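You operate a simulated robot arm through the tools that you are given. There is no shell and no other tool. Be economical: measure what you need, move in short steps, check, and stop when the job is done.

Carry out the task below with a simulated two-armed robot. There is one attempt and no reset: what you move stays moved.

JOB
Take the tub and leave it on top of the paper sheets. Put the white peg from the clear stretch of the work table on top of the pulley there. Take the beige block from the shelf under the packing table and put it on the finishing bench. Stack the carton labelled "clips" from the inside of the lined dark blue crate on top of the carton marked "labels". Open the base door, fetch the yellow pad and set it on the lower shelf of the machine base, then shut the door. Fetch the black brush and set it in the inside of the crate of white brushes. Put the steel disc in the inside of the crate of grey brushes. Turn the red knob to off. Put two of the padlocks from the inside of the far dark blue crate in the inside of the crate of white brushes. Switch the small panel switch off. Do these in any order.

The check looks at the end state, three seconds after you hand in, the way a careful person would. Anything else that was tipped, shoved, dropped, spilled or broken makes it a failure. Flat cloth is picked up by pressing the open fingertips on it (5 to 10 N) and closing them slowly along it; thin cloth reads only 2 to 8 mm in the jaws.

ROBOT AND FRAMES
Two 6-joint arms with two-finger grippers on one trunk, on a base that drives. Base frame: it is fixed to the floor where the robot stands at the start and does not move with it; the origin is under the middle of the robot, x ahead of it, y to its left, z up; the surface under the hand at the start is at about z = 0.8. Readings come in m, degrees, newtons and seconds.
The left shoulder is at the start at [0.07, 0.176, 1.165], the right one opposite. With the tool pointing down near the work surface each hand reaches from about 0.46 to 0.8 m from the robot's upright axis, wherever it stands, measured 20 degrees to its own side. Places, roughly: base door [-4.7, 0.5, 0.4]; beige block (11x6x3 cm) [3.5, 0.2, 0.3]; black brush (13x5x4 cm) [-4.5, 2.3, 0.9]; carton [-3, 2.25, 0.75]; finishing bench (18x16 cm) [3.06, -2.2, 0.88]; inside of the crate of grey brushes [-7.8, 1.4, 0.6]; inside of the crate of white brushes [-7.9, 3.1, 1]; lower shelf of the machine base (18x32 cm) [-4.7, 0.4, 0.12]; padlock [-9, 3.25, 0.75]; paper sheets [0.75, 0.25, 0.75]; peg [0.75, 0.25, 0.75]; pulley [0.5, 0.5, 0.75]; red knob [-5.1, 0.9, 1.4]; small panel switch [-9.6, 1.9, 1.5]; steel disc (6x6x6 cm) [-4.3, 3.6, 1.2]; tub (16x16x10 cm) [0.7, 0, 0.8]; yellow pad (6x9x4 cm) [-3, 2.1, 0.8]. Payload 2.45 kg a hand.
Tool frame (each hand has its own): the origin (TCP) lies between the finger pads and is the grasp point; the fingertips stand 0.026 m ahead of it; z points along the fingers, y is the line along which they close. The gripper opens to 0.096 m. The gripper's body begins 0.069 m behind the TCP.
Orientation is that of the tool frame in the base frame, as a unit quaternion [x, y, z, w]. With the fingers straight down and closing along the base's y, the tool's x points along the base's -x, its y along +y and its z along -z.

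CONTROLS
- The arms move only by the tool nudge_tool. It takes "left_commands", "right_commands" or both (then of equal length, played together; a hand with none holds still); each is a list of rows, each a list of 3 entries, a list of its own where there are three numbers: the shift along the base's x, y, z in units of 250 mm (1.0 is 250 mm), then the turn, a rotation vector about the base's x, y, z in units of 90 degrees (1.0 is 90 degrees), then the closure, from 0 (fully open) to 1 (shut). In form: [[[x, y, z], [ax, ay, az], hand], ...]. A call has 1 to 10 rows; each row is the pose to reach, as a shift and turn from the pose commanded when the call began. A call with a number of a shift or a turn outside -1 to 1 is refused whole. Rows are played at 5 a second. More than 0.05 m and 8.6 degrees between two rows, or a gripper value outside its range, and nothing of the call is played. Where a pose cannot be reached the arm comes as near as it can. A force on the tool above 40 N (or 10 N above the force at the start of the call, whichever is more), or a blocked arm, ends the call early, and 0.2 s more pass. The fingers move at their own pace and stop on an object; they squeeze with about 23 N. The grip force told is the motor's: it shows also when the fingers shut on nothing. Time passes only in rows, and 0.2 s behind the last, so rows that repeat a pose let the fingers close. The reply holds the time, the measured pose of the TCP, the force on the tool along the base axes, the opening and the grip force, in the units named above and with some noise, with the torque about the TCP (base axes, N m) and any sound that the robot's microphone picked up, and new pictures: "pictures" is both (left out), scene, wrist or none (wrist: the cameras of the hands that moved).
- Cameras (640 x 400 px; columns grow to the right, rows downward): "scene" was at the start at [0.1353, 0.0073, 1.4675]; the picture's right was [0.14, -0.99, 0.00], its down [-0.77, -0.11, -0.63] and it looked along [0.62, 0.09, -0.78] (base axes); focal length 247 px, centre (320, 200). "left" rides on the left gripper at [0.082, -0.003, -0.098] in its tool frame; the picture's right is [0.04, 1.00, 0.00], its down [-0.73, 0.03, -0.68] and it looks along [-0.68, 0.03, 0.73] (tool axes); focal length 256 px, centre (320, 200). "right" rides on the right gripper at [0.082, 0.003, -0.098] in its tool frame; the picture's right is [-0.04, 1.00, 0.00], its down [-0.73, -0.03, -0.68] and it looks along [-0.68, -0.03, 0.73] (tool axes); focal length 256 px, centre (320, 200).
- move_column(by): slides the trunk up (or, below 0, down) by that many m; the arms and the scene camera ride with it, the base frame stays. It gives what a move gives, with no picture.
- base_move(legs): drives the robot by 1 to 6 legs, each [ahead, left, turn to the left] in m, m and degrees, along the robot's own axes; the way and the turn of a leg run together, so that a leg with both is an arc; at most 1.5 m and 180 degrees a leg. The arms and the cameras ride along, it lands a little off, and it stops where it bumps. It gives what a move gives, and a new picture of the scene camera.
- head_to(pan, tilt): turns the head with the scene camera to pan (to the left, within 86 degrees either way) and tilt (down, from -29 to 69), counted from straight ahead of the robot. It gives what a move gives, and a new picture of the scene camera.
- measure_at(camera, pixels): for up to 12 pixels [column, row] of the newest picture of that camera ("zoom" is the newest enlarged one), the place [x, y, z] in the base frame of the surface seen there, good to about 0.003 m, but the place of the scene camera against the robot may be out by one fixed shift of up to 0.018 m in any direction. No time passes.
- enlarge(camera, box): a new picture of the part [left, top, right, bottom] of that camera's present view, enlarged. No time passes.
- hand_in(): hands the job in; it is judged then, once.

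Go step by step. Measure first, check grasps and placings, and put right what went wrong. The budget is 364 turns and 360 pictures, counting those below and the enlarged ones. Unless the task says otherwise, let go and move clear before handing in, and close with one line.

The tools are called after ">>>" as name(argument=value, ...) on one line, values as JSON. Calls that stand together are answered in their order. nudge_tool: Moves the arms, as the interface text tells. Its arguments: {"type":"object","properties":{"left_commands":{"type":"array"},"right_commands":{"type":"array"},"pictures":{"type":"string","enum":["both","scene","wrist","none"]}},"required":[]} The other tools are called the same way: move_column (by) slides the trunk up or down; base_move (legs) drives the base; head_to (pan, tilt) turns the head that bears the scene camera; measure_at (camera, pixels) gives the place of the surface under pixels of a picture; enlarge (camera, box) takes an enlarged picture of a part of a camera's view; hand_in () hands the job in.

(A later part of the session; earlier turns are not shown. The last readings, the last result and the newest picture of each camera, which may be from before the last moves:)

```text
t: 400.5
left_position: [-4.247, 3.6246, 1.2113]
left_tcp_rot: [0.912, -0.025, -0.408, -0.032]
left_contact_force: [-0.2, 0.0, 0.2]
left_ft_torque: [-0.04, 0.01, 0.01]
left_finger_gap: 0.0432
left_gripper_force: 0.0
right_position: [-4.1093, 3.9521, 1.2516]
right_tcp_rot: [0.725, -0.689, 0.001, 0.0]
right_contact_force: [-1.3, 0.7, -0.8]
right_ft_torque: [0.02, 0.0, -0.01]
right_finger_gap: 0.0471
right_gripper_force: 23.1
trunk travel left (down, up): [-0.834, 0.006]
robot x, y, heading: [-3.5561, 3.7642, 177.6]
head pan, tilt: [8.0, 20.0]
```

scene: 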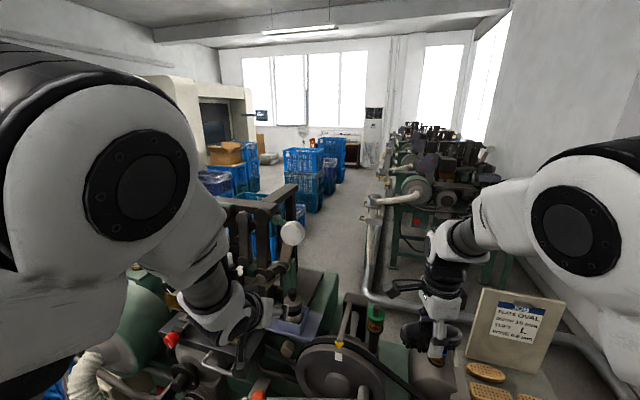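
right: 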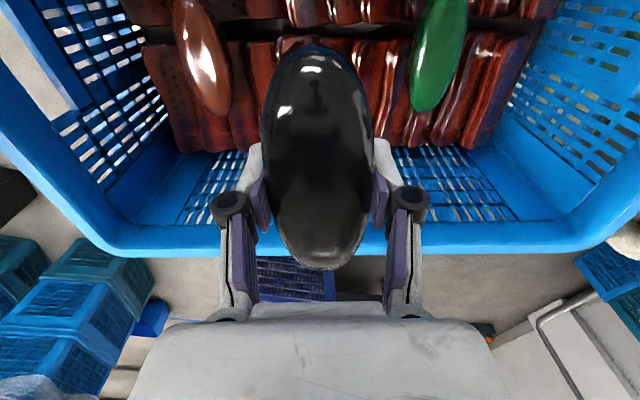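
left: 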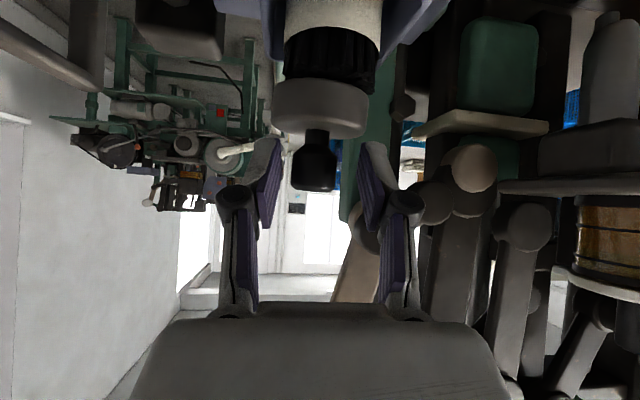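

>>> nudge_tool(left_commands=[[[0, 0, 0], [0, 0, 0], 0.75], [[0, 0, 0], [0, 0, 0], 0.9], [[0, 0, 0], [0, 0, 0], 1], [[0, 0, 0], [0, 0, 0], 1], [[0, 0, 0], [0, 0, 0], 1]], pictures="wrist")

```text
t: 401.7
left_position: [-4.2487, 3.6245, 1.2108]
left_tcp_rot: [0.912, -0.024, -0.409, -0.031]
left_contact_force: [0.1, -0.9, 2.1]
left_ft_torque: [-0.02, 0.03, 0.01]
left_finger_gap: 0.0256
left_gripper_force: 23.1
right_position: [-4.1087, 3.9516, 1.2511]
right_tcp_rot: [0.725, -0.689, 0.0, 0.0]
right_contact_force: [-0.6, -0.4, -0.9]
right_ft_torque: [0.0, 0.02, 0.0]
right_finger_gap: 0.0472
right_gripper_force: 23.1
trunk travel left (down, up): [-0.834, 0.006]
robot x, y, heading: [-3.551, 3.7649, 177.5]
head pan, tilt: [8.0, 20.0]
```

left: 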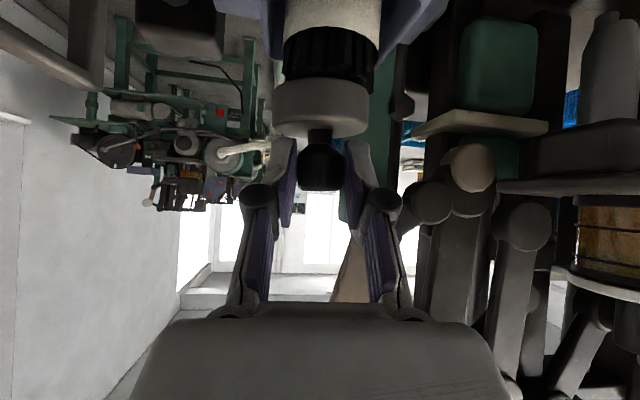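

The knob is gripped (25.6 mm). I'll lift 6 cm and back away.

>>> nudge_tool(left_commands=[[[0, 0, 0.06], [0, 0, 0], 1], [[0, 0, 0.13], [0, 0, 0], 1], [[0.01, 0, 0.2], [0, 0, 0], 1], [[0.03, 0, 0.25], [0, 0, 0], 1], [[0.03, 0, 0.25], [0, 0, 0], 1]], pictures="wrist")

```text
t: 402.9
left_position: [-4.2412, 3.625, 1.2738]
left_tcp_rot: [0.912, -0.023, -0.408, -0.031]
left_contact_force: [0.9, -0.3, -2.8]
left_ft_torque: [-0.02, -0.09, -0.01]
left_finger_gap: 0.0255
left_gripper_force: 23.0
right_position: [-4.1099, 3.9512, 1.2509]
right_tcp_rot: [0.725, -0.689, 0.001, -0.001]
right_contact_force: [-0.6, 0.2, -1.1]
right_ft_torque: [0.02, 0.03, -0.02]
right_finger_gap: 0.0471
right_gripper_force: 23.1
trunk travel left (down, up): [-0.834, 0.006]
robot x, y, heading: [-3.5575, 3.7658, 177.4]
head pan, tilt: [8.0, 20.0]
```

left: 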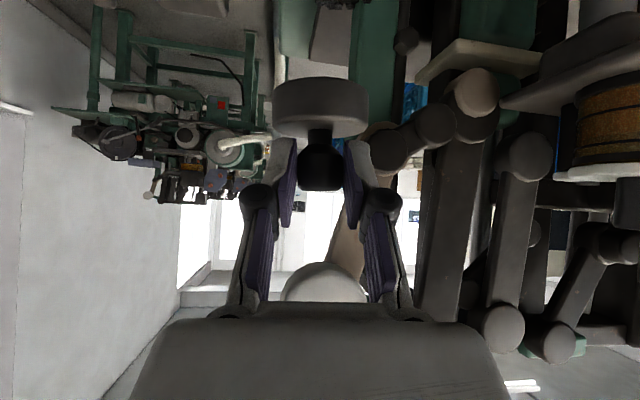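

>>> enlarge(camera="left", box=[230, 0, 420, 150])

>>> enlarge(camera="scene", box=[220, 200, 360, 320])

```text
2.67 times, centred on (325, 75) of left
```

zoom: 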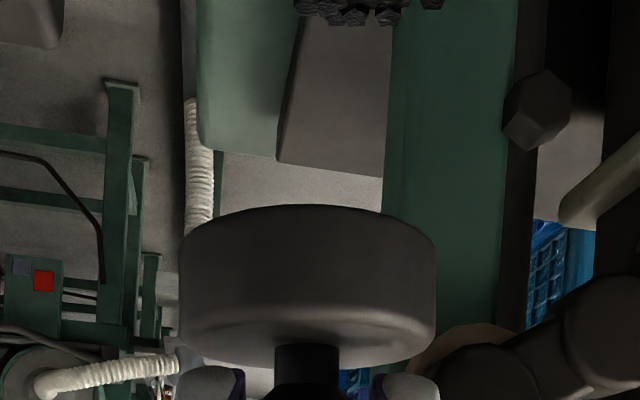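

```text
3.33 times, centred on (290, 260) of scene
```

zoom: 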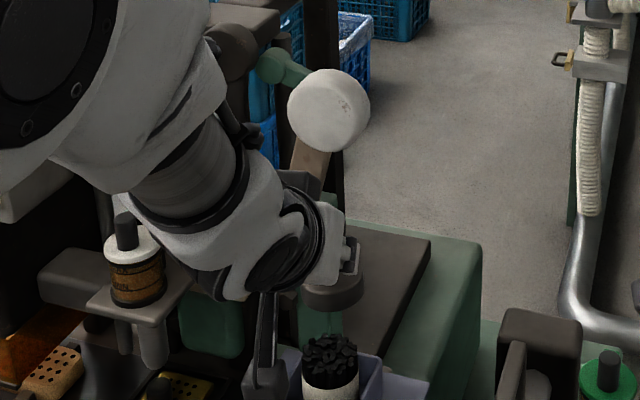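

The disc came off its bristle holder, which still stands in the tray. I'll back away and go to the crates in the west; first a look.

>>> base_move(legs=[[-0.3, 0, 0]])

>>> head_to(pan=15, tilt=15)

```text
t: 404.9
left_position: [-3.9527, 3.6147, 1.2718]
left_tcp_rot: [0.913, -0.025, -0.407, -0.031]
left_contact_force: [-0.3, -0.6, -4.2]
left_ft_torque: [0.0, -0.08, -0.03]
left_finger_gap: 0.0256
left_gripper_force: 22.9
right_position: [-3.8205, 3.9392, 1.2503]
right_tcp_rot: [0.724, -0.69, 0.002, 0.0]
right_contact_force: [-0.3, 0.6, -1.1]
right_ft_torque: [0.0, -0.01, -0.01]
right_finger_gap: 0.0473
right_gripper_force: 23.1
trunk travel left (down, up): [-0.834, 0.006]
robot x, y, heading: [-3.2613, 3.7542, 177.6]
head pan, tilt: [8.0, 20.0]
```

scene: 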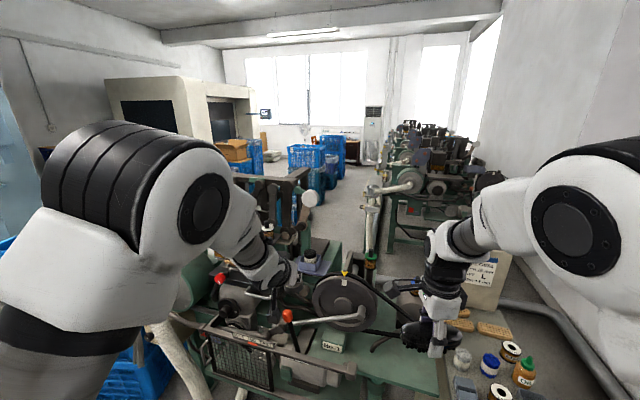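

```text
t: 405.6
left_position: [-3.9518, 3.6131, 1.2714]
left_tcp_rot: [0.912, -0.024, -0.408, -0.031]
left_contact_force: [0.4, 0.7, -4.1]
left_ft_torque: [-0.01, -0.03, -0.02]
left_finger_gap: 0.0253
left_gripper_force: 22.8
right_position: [-3.8203, 3.938, 1.2499]
right_tcp_rot: [0.724, -0.69, 0.001, 0.0]
right_contact_force: [-0.1, -0.4, -0.2]
right_ft_torque: [0.04, -0.03, 0.01]
right_finger_gap: 0.0474
right_gripper_force: 22.6
trunk travel left (down, up): [-0.834, 0.006]
robot x, y, heading: [-3.2662, 3.7558, 177.8]
head pan, tilt: [15.0, 15.0]
```

scene: 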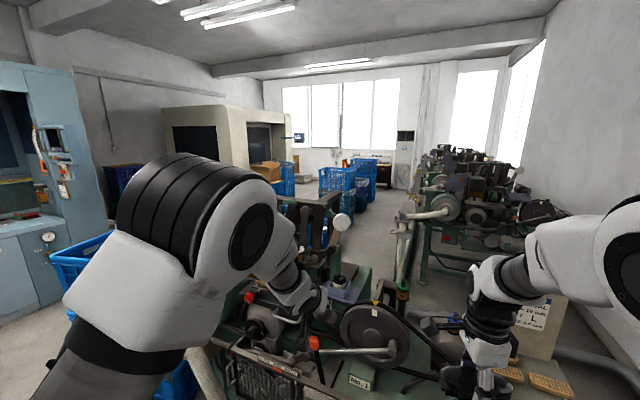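

I'll retrace the aisle south and then look west.

>>> base_move(legs=[[0.03, 0.55, 2], [0.24, 0.45, 0], [0.14, 0.35, 0], [0.06, 0.95, 0]])

>>> head_to(pan=0, tilt=15)

```text
t: 417.9
left_position: [-4.4753, 1.3058, 1.2726]
left_tcp_rot: [0.913, -0.021, -0.407, -0.03]
left_contact_force: [-0.6, 0.1, -2.9]
left_ft_torque: [-0.01, -0.08, 0.02]
left_finger_gap: 0.0253
left_gripper_force: 22.6
right_position: [-4.3464, 1.63, 1.2508]
right_tcp_rot: [0.726, -0.687, 0.002, 0.0]
right_contact_force: [-0.1, 0.7, -0.7]
right_ft_torque: [-0.02, 0.02, 0.04]
right_finger_gap: 0.0471
right_gripper_force: 23.1
trunk travel left (down, up): [-0.834, 0.006]
robot x, y, heading: [-3.7899, 1.4489, 177.6]
head pan, tilt: [15.0, 15.0]
```

scene: 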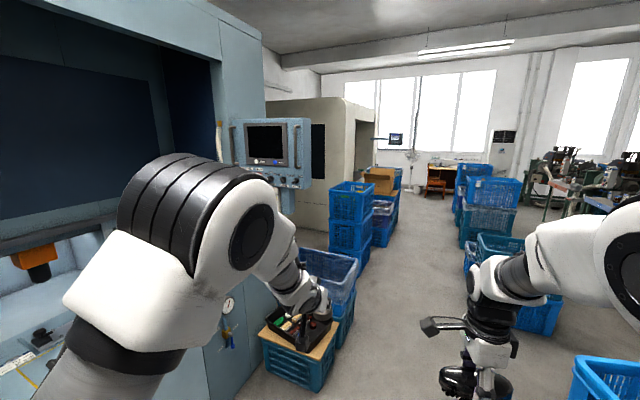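

```text
t: 418.7
left_position: [-4.4754, 1.3035, 1.2722]
left_tcp_rot: [0.912, -0.022, -0.408, -0.03]
left_contact_force: [-0.1, 0.3, -4.2]
left_ft_torque: [0.0, -0.03, -0.03]
left_finger_gap: 0.0252
left_gripper_force: 23.3
right_position: [-4.3463, 1.6313, 1.2512]
right_tcp_rot: [0.727, -0.687, 0.001, 0.0]
right_contact_force: [0.7, 0.7, -0.9]
right_ft_torque: [0.02, 0.0, 0.03]
right_finger_gap: 0.0473
right_gripper_force: 22.9
trunk travel left (down, up): [-0.834, 0.006]
robot x, y, heading: [-3.791, 1.4498, 178.1]
head pan, tilt: [0.0, 15.0]
```

scene: 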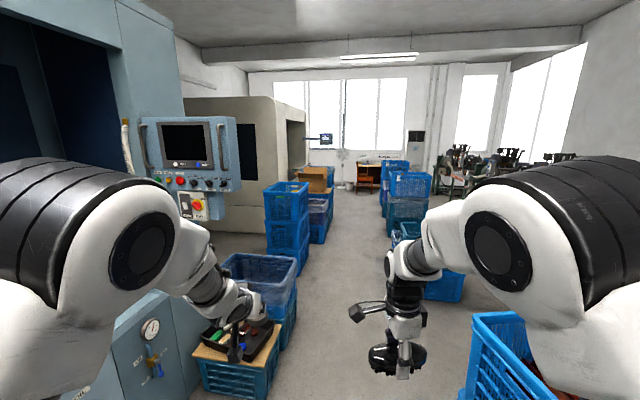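

I'll measure the stacks ahead and enlarge.

>>> measure_at(camera="scene", pixels=[[287, 185], [300, 240], [315, 205], [320, 235], [315, 178], [410, 180], [405, 215], [395, 165], [400, 240], [445, 285], [365, 175], [340, 220]])

>>> enlarge(camera="scene", box=[250, 120, 450, 270])

```text
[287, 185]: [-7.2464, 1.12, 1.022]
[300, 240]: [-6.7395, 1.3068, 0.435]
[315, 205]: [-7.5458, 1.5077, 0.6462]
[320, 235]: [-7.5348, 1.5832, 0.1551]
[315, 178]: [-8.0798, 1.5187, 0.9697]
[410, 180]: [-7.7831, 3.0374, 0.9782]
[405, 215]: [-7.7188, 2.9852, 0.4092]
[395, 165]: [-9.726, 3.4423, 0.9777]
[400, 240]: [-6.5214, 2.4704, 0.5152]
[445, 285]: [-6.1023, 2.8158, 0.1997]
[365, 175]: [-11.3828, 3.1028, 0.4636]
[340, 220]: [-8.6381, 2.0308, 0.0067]
```

```text
2.67 times, centred on (350, 195) of scene
```

zoom: 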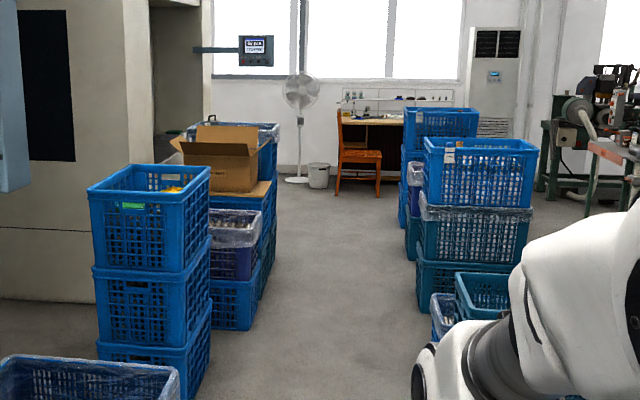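

I'll drive west along the aisle to about (-6.6, 2.0) and look.

>>> base_move(legs=[[1.5, -0.08, 2], [1.3, -0.42, 0]])

>>> head_to(pan=0, tilt=28)

```text
refused: leg 1 is longer than a leg can be; nothing moved
```

```text
t: 419.5
left_position: [-4.4761, 1.3041, 1.2722]
left_tcp_rot: [0.912, -0.022, -0.408, -0.03]
left_contact_force: [0.5, -0.1, -3.7]
left_ft_torque: [-0.02, -0.04, 0.0]
left_finger_gap: 0.0254
left_gripper_force: 22.9
right_position: [-4.3462, 1.6301, 1.2512]
right_tcp_rot: [0.726, -0.687, 0.001, 0.0]
right_contact_force: [-1.0, 0.0, -1.2]
right_ft_torque: [-0.01, 0.0, 0.03]
right_finger_gap: 0.0473
right_gripper_force: 22.4
trunk travel left (down, up): [-0.834, 0.006]
robot x, y, heading: [-3.7896, 1.4482, 177.6]
head pan, tilt: [0.0, 28.0]
```

scene: 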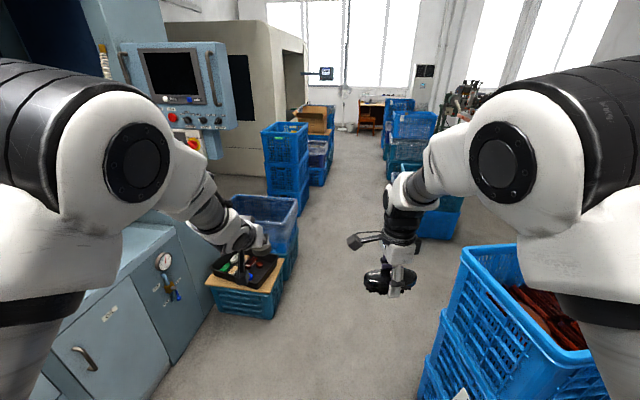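

The left elbow must clear the HMI panel, so I'll measure the elbow's outer extent and the panel edge.

>>> measure_at(camera="scene", pixels=[[60, 120], [20, 160], [135, 160], [10, 80], [100, 90], [210, 90], [225, 110], [465, 270], [430, 395]])

```text
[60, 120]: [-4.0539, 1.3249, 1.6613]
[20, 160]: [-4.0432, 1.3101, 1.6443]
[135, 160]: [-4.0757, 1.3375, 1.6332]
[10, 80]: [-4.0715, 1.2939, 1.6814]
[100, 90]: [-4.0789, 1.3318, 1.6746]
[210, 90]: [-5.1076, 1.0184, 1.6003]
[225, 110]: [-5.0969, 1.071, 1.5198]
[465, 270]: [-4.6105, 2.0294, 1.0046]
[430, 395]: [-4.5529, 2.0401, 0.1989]
```

The elbow's outer side is about 0.30 m left of centre, so passing at y≈1.57 is safe on both sides.

>>> base_move(legs=[[0.9, -0.08, 2], [1.0, 0, 0], [0.9, -0.4, 0]])

>>> head_to(pan=0, tilt=30)

```text
t: 429.1
left_position: [-6.329, 1.3417, 1.2724]
left_tcp_rot: [0.913, 0.023, -0.407, -0.01]
left_contact_force: [-0.3, 0.2, -3.4]
left_ft_torque: [-0.01, -0.05, 0.0]
left_finger_gap: 0.0252
left_gripper_force: 23.1
right_position: [-6.2331, 1.6809, 1.2491]
right_tcp_rot: [0.759, -0.652, 0.002, 0.0]
right_contact_force: [-0.8, -0.3, 0.2]
right_ft_torque: [-0.01, -0.01, 0.01]
right_finger_gap: 0.0471
right_gripper_force: 23.4
trunk travel left (down, up): [-0.834, 0.006]
robot x, y, heading: [-5.6566, 1.5554, -176.2]
head pan, tilt: [0.0, 28.0]
stopped in leg 2: the robot was blocked; the commanded pose is now the measured one
```

scene: 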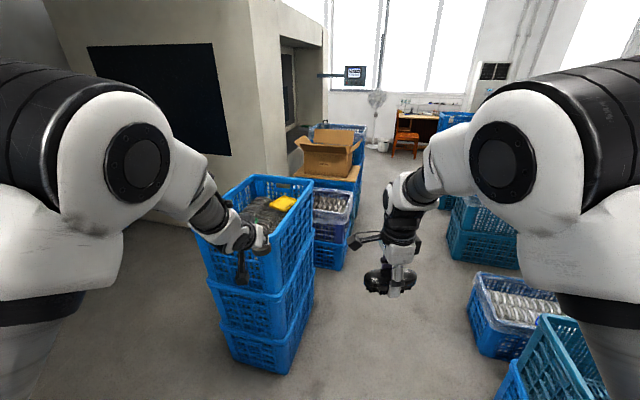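

```text
t: 429.7
left_position: [-6.3293, 1.343, 1.2718]
left_tcp_rot: [0.913, 0.022, -0.408, -0.011]
left_contact_force: [-0.4, 0.0, -4.1]
left_ft_torque: [-0.01, -0.05, 0.03]
left_finger_gap: 0.0254
left_gripper_force: 22.8
right_position: [-6.2317, 1.6793, 1.2505]
right_tcp_rot: [0.759, -0.651, 0.002, 0.0]
right_contact_force: [-0.1, 0.0, -1.1]
right_ft_torque: [-0.02, 0.0, 0.01]
right_finger_gap: 0.0472
right_gripper_force: 22.9
trunk travel left (down, up): [-0.834, 0.006]
robot x, y, heading: [-5.6613, 1.554, -176.3]
head pan, tilt: [0.0, 30.0]
```

scene: 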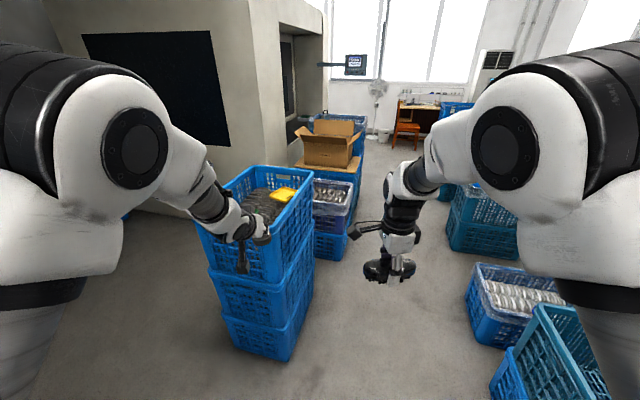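

The base was blocked by something. I'll look down-left and right to see what.

>>> head_to(pan=55, tilt=50)

>>> head_to(pan=-50, tilt=50)

```text
t: 430.9
left_position: [-6.3295, 1.3419, 1.2721]
left_tcp_rot: [0.913, 0.024, -0.408, -0.01]
left_contact_force: [-0.4, 0.0, -3.6]
left_ft_torque: [0.02, -0.08, 0.02]
left_finger_gap: 0.0252
left_gripper_force: 23.1
right_position: [-6.2319, 1.6783, 1.2515]
right_tcp_rot: [0.76, -0.65, 0.002, 0.0]
right_contact_force: [-0.5, 0.6, -0.9]
right_ft_torque: [-0.03, -0.01, 0.02]
right_finger_gap: 0.0472
right_gripper_force: 22.7
trunk travel left (down, up): [-0.834, 0.006]
robot x, y, heading: [-5.6608, 1.5552, -176.6]
head pan, tilt: [55.0, 50.0]
```

scene: 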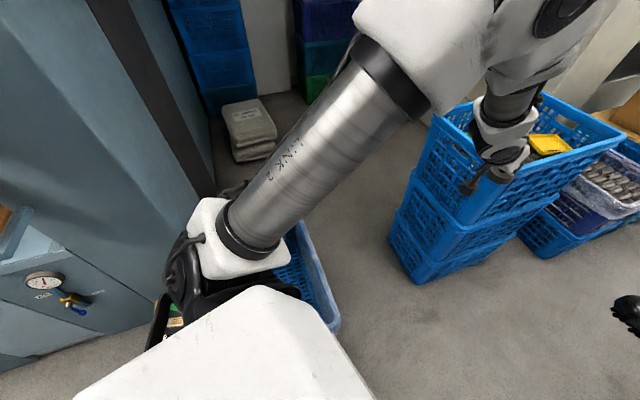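

```text
t: 432.8
left_position: [-6.3296, 1.3424, 1.272]
left_tcp_rot: [0.913, 0.022, -0.408, -0.011]
left_contact_force: [-0.6, 0.1, -3.4]
left_ft_torque: [0.03, -0.08, 0.05]
left_finger_gap: 0.0253
left_gripper_force: 23.0
right_position: [-6.2327, 1.6791, 1.2498]
right_tcp_rot: [0.759, -0.651, 0.001, 0.0]
right_contact_force: [0.0, 0.1, -1.6]
right_ft_torque: [-0.01, -0.01, -0.01]
right_finger_gap: 0.0474
right_gripper_force: 23.2
trunk travel left (down, up): [-0.834, 0.006]
robot x, y, heading: [-5.6615, 1.5535, -176.5]
head pan, tilt: [-50.0, 50.0]
```

scene: 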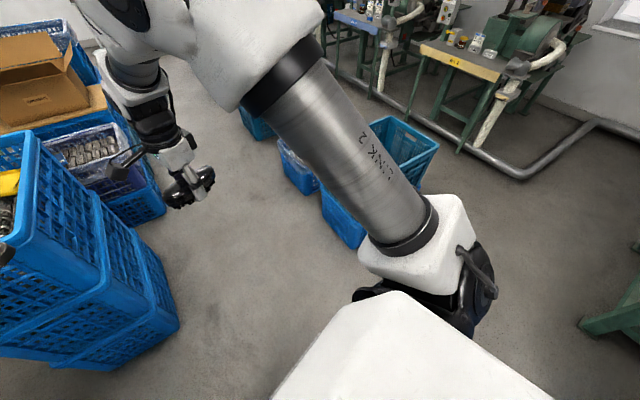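

The lined crate is just beside my left side, so the base likely touched it. I'll move right (north) first, then go on.

>>> base_move(legs=[[0, -0.25, -3.5]])

>>> head_to(pan=70, tilt=50)

```text
t: 434.6
left_position: [-6.3501, 1.6371, 1.2721]
left_tcp_rot: [0.913, -0.008, -0.408, -0.025]
left_contact_force: [0.1, 0.0, -3.5]
left_ft_torque: [-0.01, -0.08, -0.01]
left_finger_gap: 0.0256
left_gripper_force: 22.9
right_position: [-6.23, 1.9667, 1.25]
right_tcp_rot: [0.737, -0.676, 0.001, -0.001]
right_contact_force: [0.3, -0.3, -0.8]
right_ft_torque: [0.04, -0.01, -0.01]
right_finger_gap: 0.0472
right_gripper_force: 23.6
trunk travel left (down, up): [-0.834, 0.006]
robot x, y, heading: [-5.6693, 1.7969, 179.6]
head pan, tilt: [-50.0, 50.0]
```

scene: 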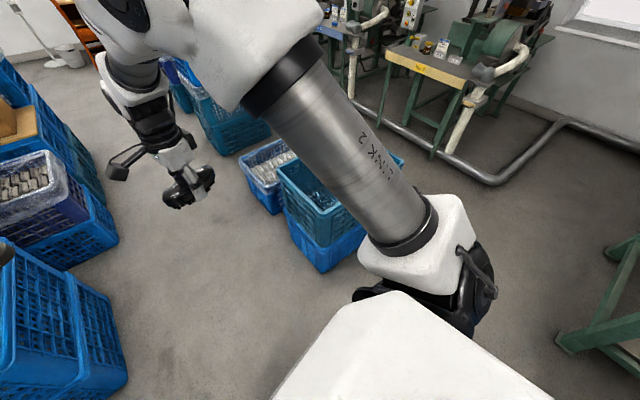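

```text
t: 436.6
left_position: [-6.349, 1.6386, 1.2718]
left_tcp_rot: [0.913, -0.009, -0.408, -0.024]
left_contact_force: [-0.5, -0.8, -3.5]
left_ft_torque: [-0.01, -0.06, -0.01]
left_finger_gap: 0.0253
left_gripper_force: 22.6
right_position: [-6.2294, 1.9678, 1.2498]
right_tcp_rot: [0.736, -0.677, 0.001, 0.0]
right_contact_force: [0.1, -0.1, -1.0]
right_ft_torque: [-0.01, -0.01, 0.01]
right_finger_gap: 0.0476
right_gripper_force: 22.9
trunk travel left (down, up): [-0.834, 0.006]
robot x, y, heading: [-5.6725, 1.801, 179.1]
head pan, tilt: [70.0, 50.0]
```

scene: 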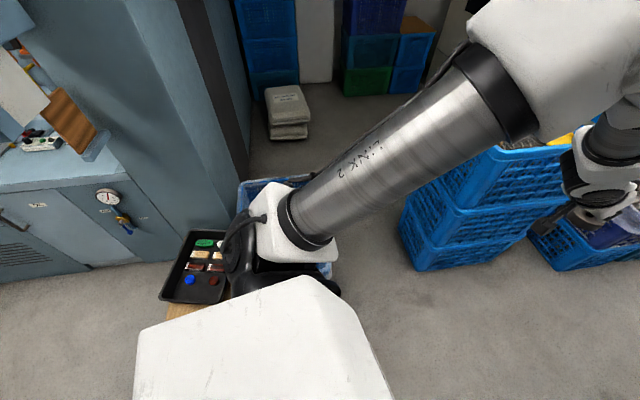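

Nothing was tipped. I'll continue ahead along y≈1.9.

>>> base_move(legs=[[1.1, -0.08, 0.5]])

>>> head_to(pan=20, tilt=35)

>>> head_to(pan=-40, tilt=25)

```text
t: 442.2
left_position: [-7.4314, 1.7304, 1.2718]
left_tcp_rot: [0.913, -0.01, -0.407, -0.025]
left_contact_force: [0.9, 0.3, -3.8]
left_ft_torque: [0.0, -0.05, 0.01]
left_finger_gap: 0.0255
left_gripper_force: 22.7
right_position: [-7.3092, 2.0608, 1.2514]
right_tcp_rot: [0.735, -0.678, 0.001, 0.001]
right_contact_force: [0.0, 0.1, -0.7]
right_ft_torque: [0.01, 0.01, -0.01]
right_finger_gap: 0.047
right_gripper_force: 23.0
trunk travel left (down, up): [-0.834, 0.006]
robot x, y, heading: [-6.7482, 1.8926, 179.4]
head pan, tilt: [70.0, 50.0]
```

scene: 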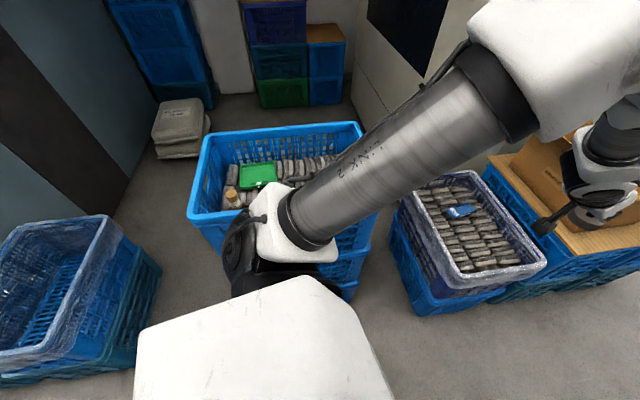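

```text
t: 443.3
left_position: [-7.4322, 1.7315, 1.2719]
left_tcp_rot: [0.913, -0.01, -0.408, -0.025]
left_contact_force: [0.0, 0.1, -3.8]
left_ft_torque: [-0.02, -0.08, -0.01]
left_finger_gap: 0.0254
left_gripper_force: 22.9
right_position: [-7.3099, 2.0612, 1.251]
right_tcp_rot: [0.735, -0.678, 0.001, 0.0]
right_contact_force: [0.1, 0.4, -1.2]
right_ft_torque: [-0.02, 0.0, 0.0]
right_finger_gap: 0.0471
right_gripper_force: 23.7
trunk travel left (down, up): [-0.834, 0.006]
robot x, y, heading: [-6.7507, 1.8948, 179.5]
head pan, tilt: [20.0, 35.0]
```

scene: 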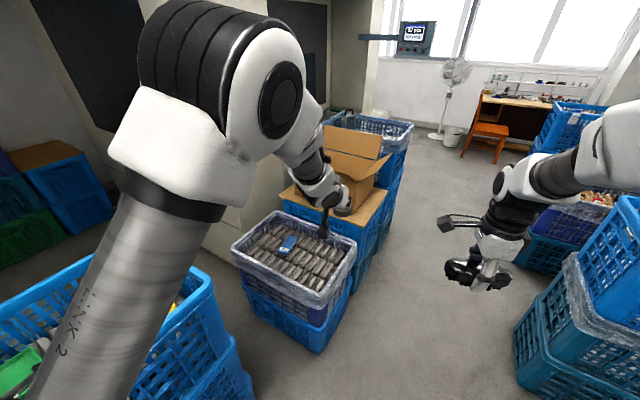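

```text
t: 444.6
left_position: [-7.4325, 1.7314, 1.2721]
left_tcp_rot: [0.913, -0.01, -0.407, -0.025]
left_contact_force: [-0.7, 0.6, -3.3]
left_ft_torque: [0.01, -0.08, -0.02]
left_finger_gap: 0.0256
left_gripper_force: 23.3
right_position: [-7.3118, 2.061, 1.2507]
right_tcp_rot: [0.735, -0.678, 0.001, 0.0]
right_contact_force: [-0.5, -1.0, -0.3]
right_ft_torque: [-0.02, -0.02, -0.01]
right_finger_gap: 0.0474
right_gripper_force: 22.8
trunk travel left (down, up): [-0.834, 0.006]
robot x, y, heading: [-6.7533, 1.8891, 179.3]
head pan, tilt: [-40.0, 25.0]
```

scene: 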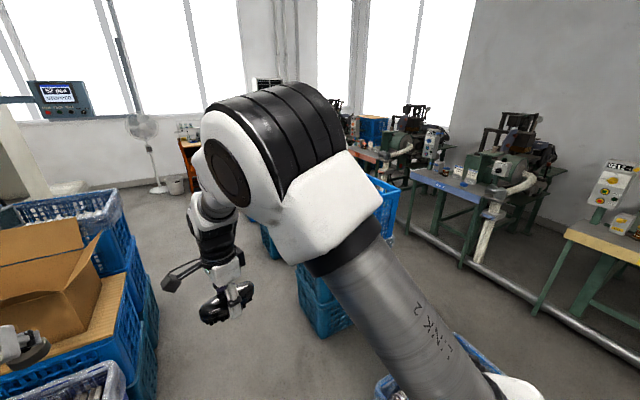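

The lined crate of grey brushes is the one at (295,265) in the left view. I'll look at it and measure.

>>> head_to(pan=22, tilt=38)

>>> measure_at(camera="scene", pixels=[[290, 240], [270, 270], [320, 270], [300, 210], [235, 235], [345, 245], [310, 300], [260, 205], [360, 170], [180, 290]])

>>> enlarge(camera="scene", box=[210, 160, 390, 320])

```text
t: 446.0
left_position: [-7.4321, 1.7318, 1.2705]
left_tcp_rot: [0.913, -0.01, -0.407, -0.025]
left_contact_force: [0.0, -0.1, -3.8]
left_ft_torque: [-0.02, -0.07, 0.04]
left_finger_gap: 0.0253
left_gripper_force: 22.6
right_position: [-7.3105, 2.0603, 1.2514]
right_tcp_rot: [0.735, -0.679, 0.001, 0.001]
right_contact_force: [-0.4, 0.6, -1.0]
right_ft_torque: [-0.03, 0.04, 0.0]
right_finger_gap: 0.0469
right_gripper_force: 22.9
trunk travel left (down, up): [-0.834, 0.006]
robot x, y, heading: [-6.7519, 1.8931, 179.2]
head pan, tilt: [22.0, 38.0]
```

scene: 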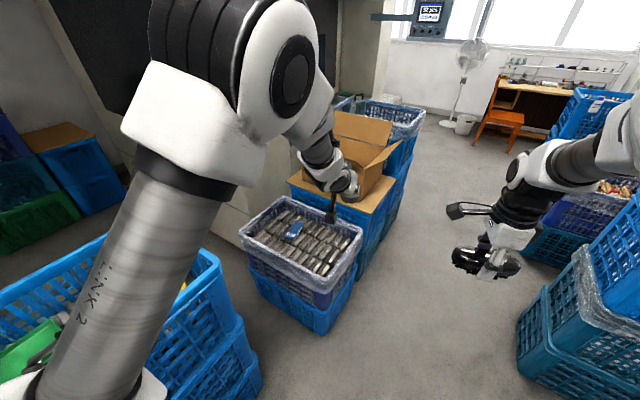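

```text
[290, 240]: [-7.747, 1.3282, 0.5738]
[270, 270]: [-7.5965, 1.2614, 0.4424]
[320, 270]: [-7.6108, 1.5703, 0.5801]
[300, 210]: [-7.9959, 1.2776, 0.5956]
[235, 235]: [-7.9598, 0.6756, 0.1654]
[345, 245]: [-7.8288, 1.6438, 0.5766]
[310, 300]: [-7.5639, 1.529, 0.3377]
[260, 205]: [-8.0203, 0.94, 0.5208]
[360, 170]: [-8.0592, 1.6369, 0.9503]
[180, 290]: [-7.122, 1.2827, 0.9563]
```

```text
2.50 times, centred on (300, 240) of scene
```

zoom: 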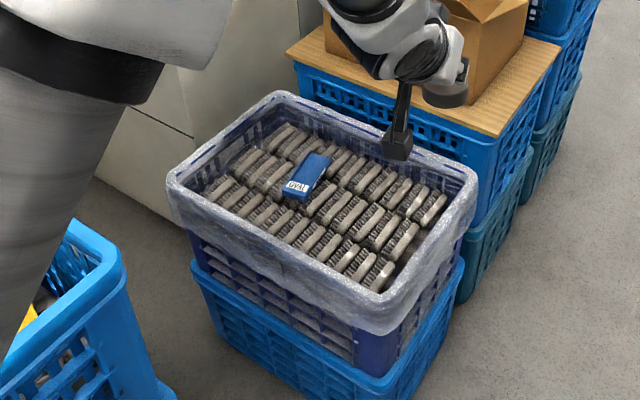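

The grey-brush crate's contents top out at z≈0.575 (x -7.60..-8.0, y 1.27..1.65). I'll drive a bit closer and lower the trunk.

>>> base_move(legs=[[0.3, 0.1, 0]])

>>> move_column(by=-0.4)

>>> head_to(pan=20, tilt=50)

```text
t: 448.1
left_position: [-7.7312, 1.6356, 1.2746]
left_tcp_rot: [0.913, -0.009, -0.408, -0.025]
left_contact_force: [-0.4, -0.3, -3.0]
left_ft_torque: [-0.03, -0.07, 0.02]
left_finger_gap: 0.0253
left_gripper_force: 22.8
right_position: [-7.612, 1.9638, 1.2527]
right_tcp_rot: [0.736, -0.677, 0.0, 0.001]
right_contact_force: [0.3, 0.7, -1.5]
right_ft_torque: [0.01, 0.02, 0.01]
right_finger_gap: 0.0471
right_gripper_force: 23.1
trunk travel left (down, up): [-0.834, 0.006]
robot x, y, heading: [-7.0536, 1.7956, 179.5]
head pan, tilt: [22.0, 38.0]
```

scene: 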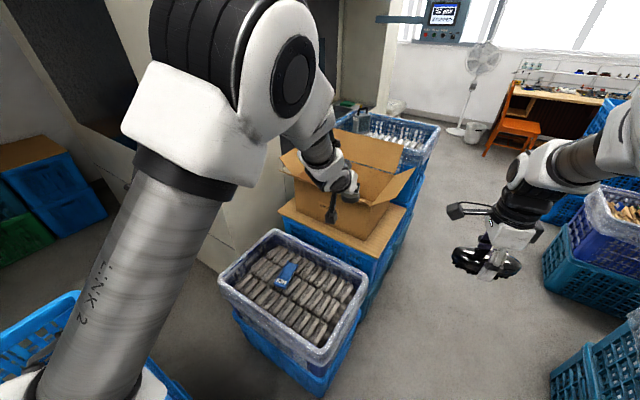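

```text
t: 451.9
left_position: [-7.7333, 1.6337, 0.8714]
left_tcp_rot: [0.913, -0.008, -0.407, -0.024]
left_contact_force: [-0.2, -0.6, -3.7]
left_ft_torque: [0.0, -0.05, -0.01]
left_finger_gap: 0.0254
left_gripper_force: 23.0
right_position: [-7.6145, 1.9638, 0.8507]
right_tcp_rot: [0.737, -0.676, 0.001, 0.0]
right_contact_force: [-0.3, 0.6, -2.0]
right_ft_torque: [0.01, 0.02, 0.02]
right_finger_gap: 0.0471
right_gripper_force: 23.1
trunk travel left (down, up): [-0.434, 0.406]
robot x, y, heading: [-7.0529, 1.7981, 179.7]
head pan, tilt: [22.0, 38.0]
```

```text
t: 452.6
left_position: [-7.7338, 1.6341, 0.8725]
left_tcp_rot: [0.913, -0.009, -0.408, -0.025]
left_contact_force: [1.0, -0.2, -2.9]
left_ft_torque: [0.0, -0.04, -0.01]
left_finger_gap: 0.0252
left_gripper_force: 23.1
right_position: [-7.6127, 1.9633, 0.8516]
right_tcp_rot: [0.736, -0.677, 0.001, 0.0]
right_contact_force: [0.1, -0.5, -1.1]
right_ft_torque: [0.0, -0.03, 0.04]
right_finger_gap: 0.0477
right_gripper_force: 22.8
trunk travel left (down, up): [-0.434, 0.406]
robot x, y, heading: [-7.0504, 1.7981, 179.6]
head pan, tilt: [20.0, 50.0]
```

scene: 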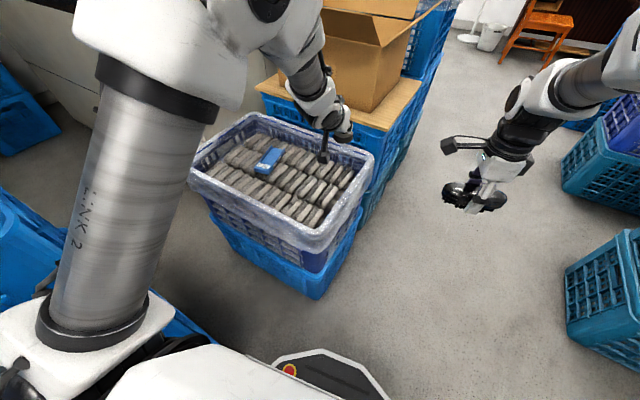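

>>> measure_at(camera="scene", pixels=[[305, 190], [320, 170], [290, 175], [330, 215], [370, 155], [340, 150], [265, 160], [320, 245], [345, 190]])

>>> nudge_tool(left_commands=[[[0, -0.08, 0], [0, 0, 0], 1], [[0, -0.16, 0], [0, 0, 0], 1], [[0, -0.16, 0], [0, 0, 0], 1]], pictures="wrist")

```text
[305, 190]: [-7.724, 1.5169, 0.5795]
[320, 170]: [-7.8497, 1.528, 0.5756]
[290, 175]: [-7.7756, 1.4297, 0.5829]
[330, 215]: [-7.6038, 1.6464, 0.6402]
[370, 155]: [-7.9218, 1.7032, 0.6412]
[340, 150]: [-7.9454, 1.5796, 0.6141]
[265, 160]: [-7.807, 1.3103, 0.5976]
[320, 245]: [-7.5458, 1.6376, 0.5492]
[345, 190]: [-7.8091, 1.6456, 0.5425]
```

```text
t: 453.4
left_position: [-7.7338, 1.5928, 0.8719]
left_tcp_rot: [0.913, -0.009, -0.408, -0.025]
left_contact_force: [-0.4, 0.6, -3.0]
left_ft_torque: [0.0, -0.02, 0.01]
left_finger_gap: 0.0253
left_gripper_force: 22.8
right_position: [-7.6133, 1.9639, 0.8512]
right_tcp_rot: [0.736, -0.677, 0.001, 0.0]
right_contact_force: [-0.1, 0.3, -0.7]
right_ft_torque: [-0.05, -0.02, 0.0]
right_finger_gap: 0.0472
right_gripper_force: 22.7
trunk travel left (down, up): [-0.434, 0.406]
robot x, y, heading: [-7.0499, 1.796, 179.6]
head pan, tilt: [20.0, 50.0]
```

left: 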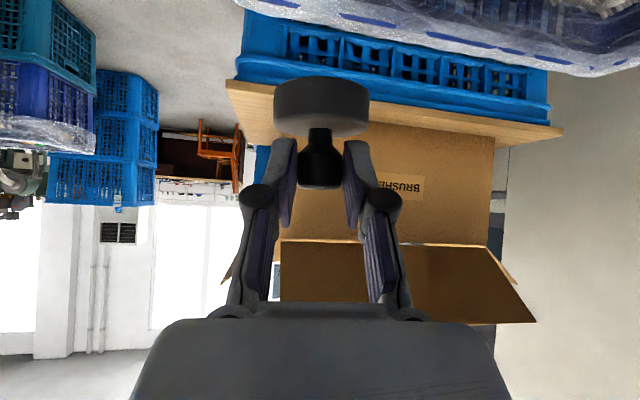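

I'll move to above (-7.76, 1.51), then lower.

>>> nudge_tool(left_commands=[[[-0.03, -0.12, 0], [0, 0, 0], 1], [[-0.07, -0.24, 0], [0, 0, 0], 1], [[-0.1, -0.33, 0], [0, 0, 0], 1], [[-0.1, -0.33, 0], [0, 0, 0], 1]], pictures="none")

>>> move_column(by=-0.2)

>>> nudge_tool(left_commands=[[[0, 0, 0], [0, 0, 0], 1]], pictures="both")

```text
t: 454.4
left_position: [-7.7572, 1.5109, 0.8714]
left_tcp_rot: [0.913, -0.009, -0.407, -0.024]
left_contact_force: [0.4, 0.0, -3.8]
left_ft_torque: [0.02, -0.03, 0.01]
left_finger_gap: 0.0251
left_gripper_force: 23.5
right_position: [-7.6134, 1.966, 0.8509]
right_tcp_rot: [0.736, -0.677, 0.001, 0.0]
right_contact_force: [-0.2, 0.1, -0.9]
right_ft_torque: [0.01, -0.02, 0.0]
right_finger_gap: 0.047
right_gripper_force: 22.7
trunk travel left (down, up): [-0.434, 0.406]
robot x, y, heading: [-7.0541, 1.7977, 179.7]
head pan, tilt: [20.0, 50.0]
```

```text
t: 456.6
left_position: [-7.7576, 1.511, 0.6705]
left_tcp_rot: [0.913, -0.008, -0.408, -0.024]
left_contact_force: [0.1, 0.1, -2.9]
left_ft_torque: [-0.02, -0.08, -0.04]
left_finger_gap: 0.0253
left_gripper_force: 23.1
right_position: [-7.6139, 1.9636, 0.6507]
right_tcp_rot: [0.736, -0.677, 0.001, -0.001]
right_contact_force: [0.7, -0.9, 0.5]
right_ft_torque: [0.02, -0.01, -0.01]
right_finger_gap: 0.0474
right_gripper_force: 22.9
trunk travel left (down, up): [-0.234, 0.606]
robot x, y, heading: [-7.0554, 1.797, 179.8]
head pan, tilt: [20.0, 50.0]
```

```text
t: 457.0
left_position: [-7.758, 1.5092, 0.6707]
left_tcp_rot: [0.913, -0.009, -0.407, -0.024]
left_contact_force: [-0.2, -0.8, -2.5]
left_ft_torque: [0.0, -0.06, -0.02]
left_finger_gap: 0.0253
left_gripper_force: 22.5
right_position: [-7.6128, 1.9652, 0.6504]
right_tcp_rot: [0.736, -0.677, 0.001, 0.0]
right_contact_force: [-0.2, 0.8, -1.2]
right_ft_torque: [0.02, -0.03, -0.02]
right_finger_gap: 0.0473
right_gripper_force: 22.7
trunk travel left (down, up): [-0.234, 0.606]
robot x, y, heading: [-7.0552, 1.7996, 179.4]
head pan, tilt: [20.0, 50.0]
```

scene: 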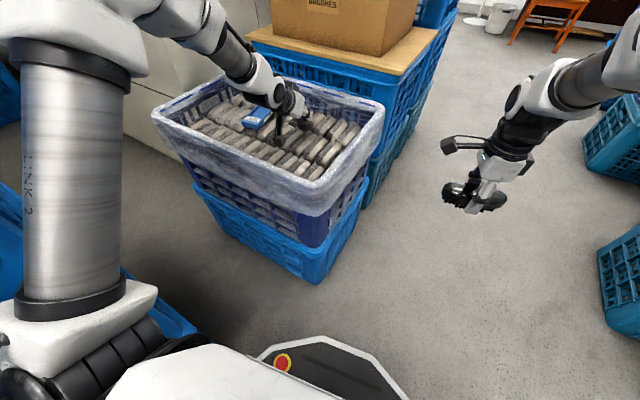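
left: 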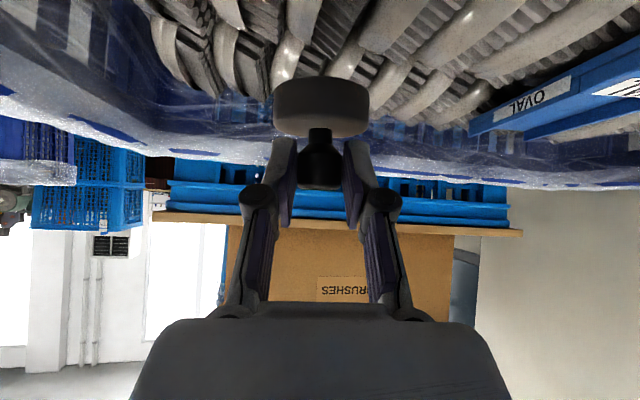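

Positioned inside the rim, well over the brushes. I'll lower in small steps until contact.

>>> nudge_tool(left_commands=[[[0, 0, -0.06], [0, 0, 0], 1], [[0, 0, -0.1], [0, 0, 0], 1], [[0, 0, -0.13], [0, 0, 0], 1], [[0, 0, -0.15], [0, 0, 0], 1], [[0, 0, -0.17], [0, 0, 0], 1], [[0, 0, -0.17], [0, 0, 0], 1]], pictures="wrist")

```text
t: 458.4
left_position: [-7.7552, 1.509, 0.6336]
left_tcp_rot: [0.911, -0.009, -0.411, -0.024]
left_contact_force: [0.5, 0.4, 22.7]
left_ft_torque: [0.08, 0.48, 0.0]
left_finger_gap: 0.0257
left_gripper_force: 23.6
right_position: [-7.6107, 1.9647, 0.6525]
right_tcp_rot: [0.736, -0.677, 0.0, 0.001]
right_contact_force: [-0.8, 0.3, -0.9]
right_ft_torque: [-0.05, -0.01, -0.02]
right_finger_gap: 0.0473
right_gripper_force: 22.9
trunk travel left (down, up): [-0.234, 0.606]
robot x, y, heading: [-7.0548, 1.7977, 179.5]
head pan, tilt: [20.0, 50.0]
```

left: 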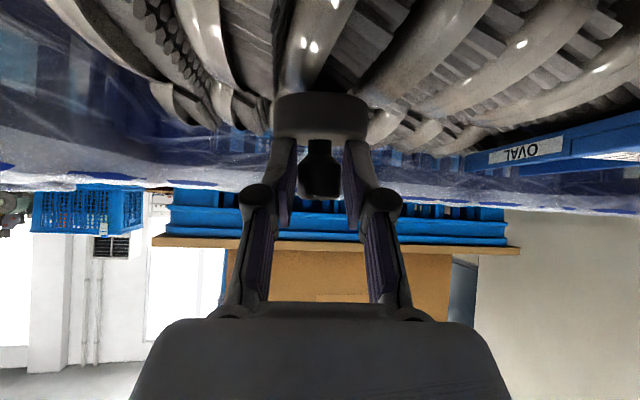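

Contact. I'll release and retreat up and back.

>>> nudge_tool(left_commands=[[[0, 0, 0.008], [0, 0, 0], 0.85], [[0, 0, 0.008], [0, 0, 0], 0.6], [[0, 0, 0.008], [0, 0, 0], 0.5], [[0.06, 0, 0.07], [0, 0, 0], 0.5], [[0.18, 0, 0.19], [0, 0, 0], 0.5], [[0.28, 0, 0.32], [0, 0, 0], 0.5], [[0.34, 0.1, 0.45], [0, 0, 0], 0.5], [[0.34, 0.1, 0.45], [0, 0, 0], 0.5]], pictures="both")

>>> enlarge(camera="scene", box=[150, 60, 400, 260])

```text
t: 460.2
left_position: [-7.6725, 1.5369, 0.7415]
left_tcp_rot: [0.913, -0.009, -0.407, -0.025]
left_contact_force: [0.2, 1.1, -0.5]
left_ft_torque: [-0.02, 0.0, 0.02]
left_finger_gap: 0.0481
left_gripper_force: 0.0
right_position: [-7.6134, 1.9634, 0.6511]
right_tcp_rot: [0.736, -0.677, 0.002, 0.0]
right_contact_force: [0.0, -0.1, -1.6]
right_ft_torque: [0.0, -0.02, 0.03]
right_finger_gap: 0.0471
right_gripper_force: 22.9
trunk travel left (down, up): [-0.234, 0.606]
robot x, y, heading: [-7.0551, 1.7971, 179.7]
head pan, tilt: [20.0, 50.0]
```

scene: 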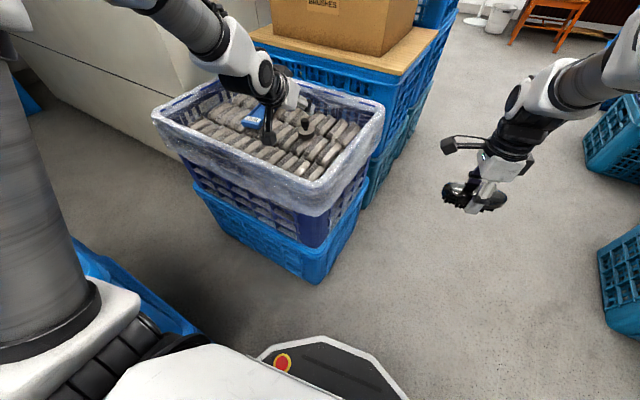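
left: 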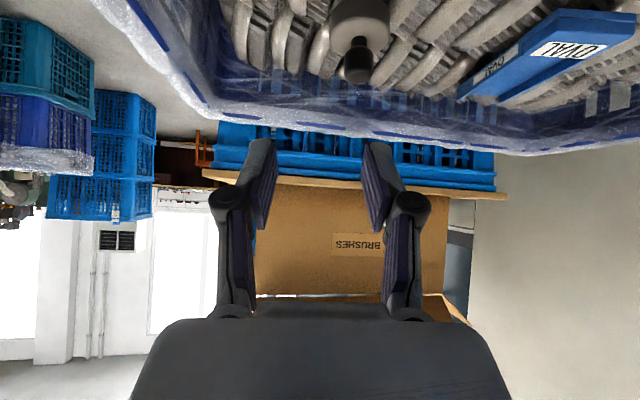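

```text
2.00 times, centred on (275, 160) of scene
```

zoom: 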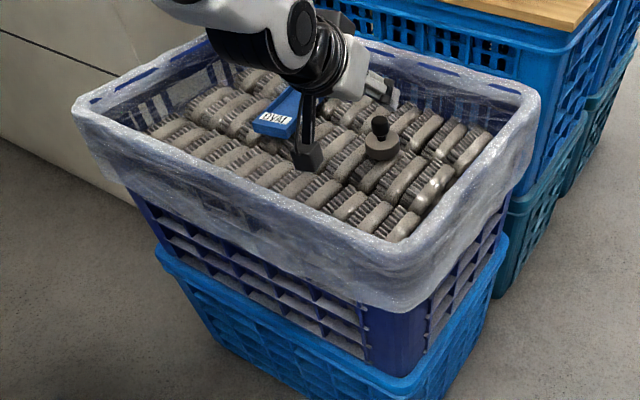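

The disc rests in the grey-brush crate. I'll raise the trunk and look at the right-hand stacks.

>>> move_column(by=0.4)

>>> move_column(by=0.2)

>>> head_to(pan=-45, tilt=35)

```text
t: 464.1
left_position: [-7.6748, 1.5358, 1.1421]
left_tcp_rot: [0.913, -0.008, -0.407, -0.025]
left_contact_force: [0.1, 0.5, -0.9]
left_ft_torque: [0.01, 0.02, 0.02]
left_finger_gap: 0.048
left_gripper_force: 0.0
right_position: [-7.6136, 1.9631, 1.0508]
right_tcp_rot: [0.736, -0.677, 0.002, 0.0]
right_contact_force: [0.2, 0.7, -2.3]
right_ft_torque: [-0.03, 0.01, 0.0]
right_finger_gap: 0.047
right_gripper_force: 23.2
trunk travel left (down, up): [-0.634, 0.206]
robot x, y, heading: [-7.0512, 1.799, 179.6]
head pan, tilt: [20.0, 50.0]
```

```text
t: 466.2
left_position: [-7.674, 1.5378, 1.3422]
left_tcp_rot: [0.913, -0.009, -0.408, -0.025]
left_contact_force: [-0.3, -0.2, 0.0]
left_ft_torque: [0.01, 0.01, 0.01]
left_finger_gap: 0.048
left_gripper_force: 0.1
right_position: [-7.6133, 1.9631, 1.2507]
right_tcp_rot: [0.737, -0.676, 0.001, 0.0]
right_contact_force: [0.6, 0.3, -1.0]
right_ft_torque: [0.0, -0.04, 0.02]
right_finger_gap: 0.0473
right_gripper_force: 23.4
trunk travel left (down, up): [-0.834, 0.006]
robot x, y, heading: [-7.0523, 1.798, 179.7]
head pan, tilt: [20.0, 50.0]
```

```text
t: 467.6
left_position: [-7.6733, 1.5373, 1.3418]
left_tcp_rot: [0.912, -0.008, -0.408, -0.023]
left_contact_force: [0.8, -0.7, -0.4]
left_ft_torque: [0.01, -0.01, 0.01]
left_finger_gap: 0.0481
left_gripper_force: 0.1
right_position: [-7.6138, 1.9637, 1.2513]
right_tcp_rot: [0.736, -0.677, 0.001, 0.0]
right_contact_force: [-0.4, 0.8, -1.6]
right_ft_torque: [-0.03, 0.01, 0.0]
right_finger_gap: 0.0474
right_gripper_force: 23.1
trunk travel left (down, up): [-0.834, 0.006]
robot x, y, heading: [-7.0526, 1.7983, 179.6]
head pan, tilt: [-45.0, 35.0]
```

scene: 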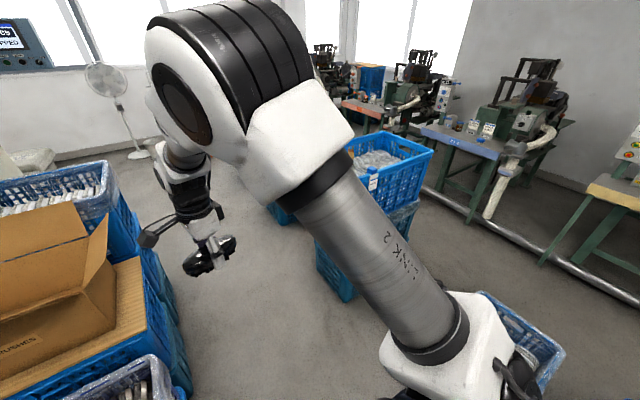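

>>> measure_at(camera="scene", pixels=[[378, 160], [432, 150], [365, 185], [400, 135], [410, 175], [340, 290], [330, 250], [280, 210], [525, 330], [400, 225]])

>>> enlarge(camera="scene", box=[330, 110, 450, 210])

```text
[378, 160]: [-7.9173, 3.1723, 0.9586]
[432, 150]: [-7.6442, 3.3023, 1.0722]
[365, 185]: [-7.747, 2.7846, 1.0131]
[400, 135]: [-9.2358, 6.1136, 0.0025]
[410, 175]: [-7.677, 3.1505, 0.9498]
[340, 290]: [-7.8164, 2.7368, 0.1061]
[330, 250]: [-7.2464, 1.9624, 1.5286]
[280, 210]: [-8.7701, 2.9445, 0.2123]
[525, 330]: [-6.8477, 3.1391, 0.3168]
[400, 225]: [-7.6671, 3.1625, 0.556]
```

```text
4.00 times, centred on (390, 160) of scene
```

zoom: 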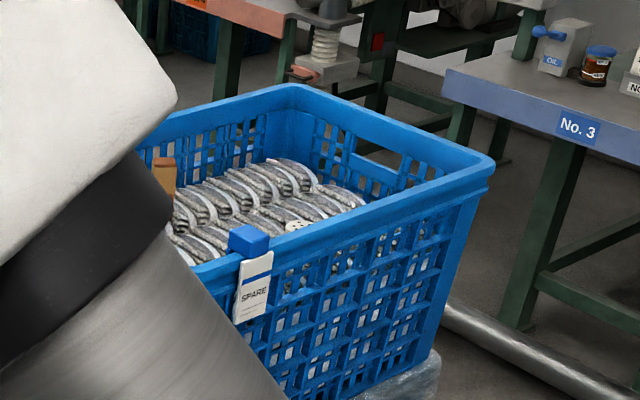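

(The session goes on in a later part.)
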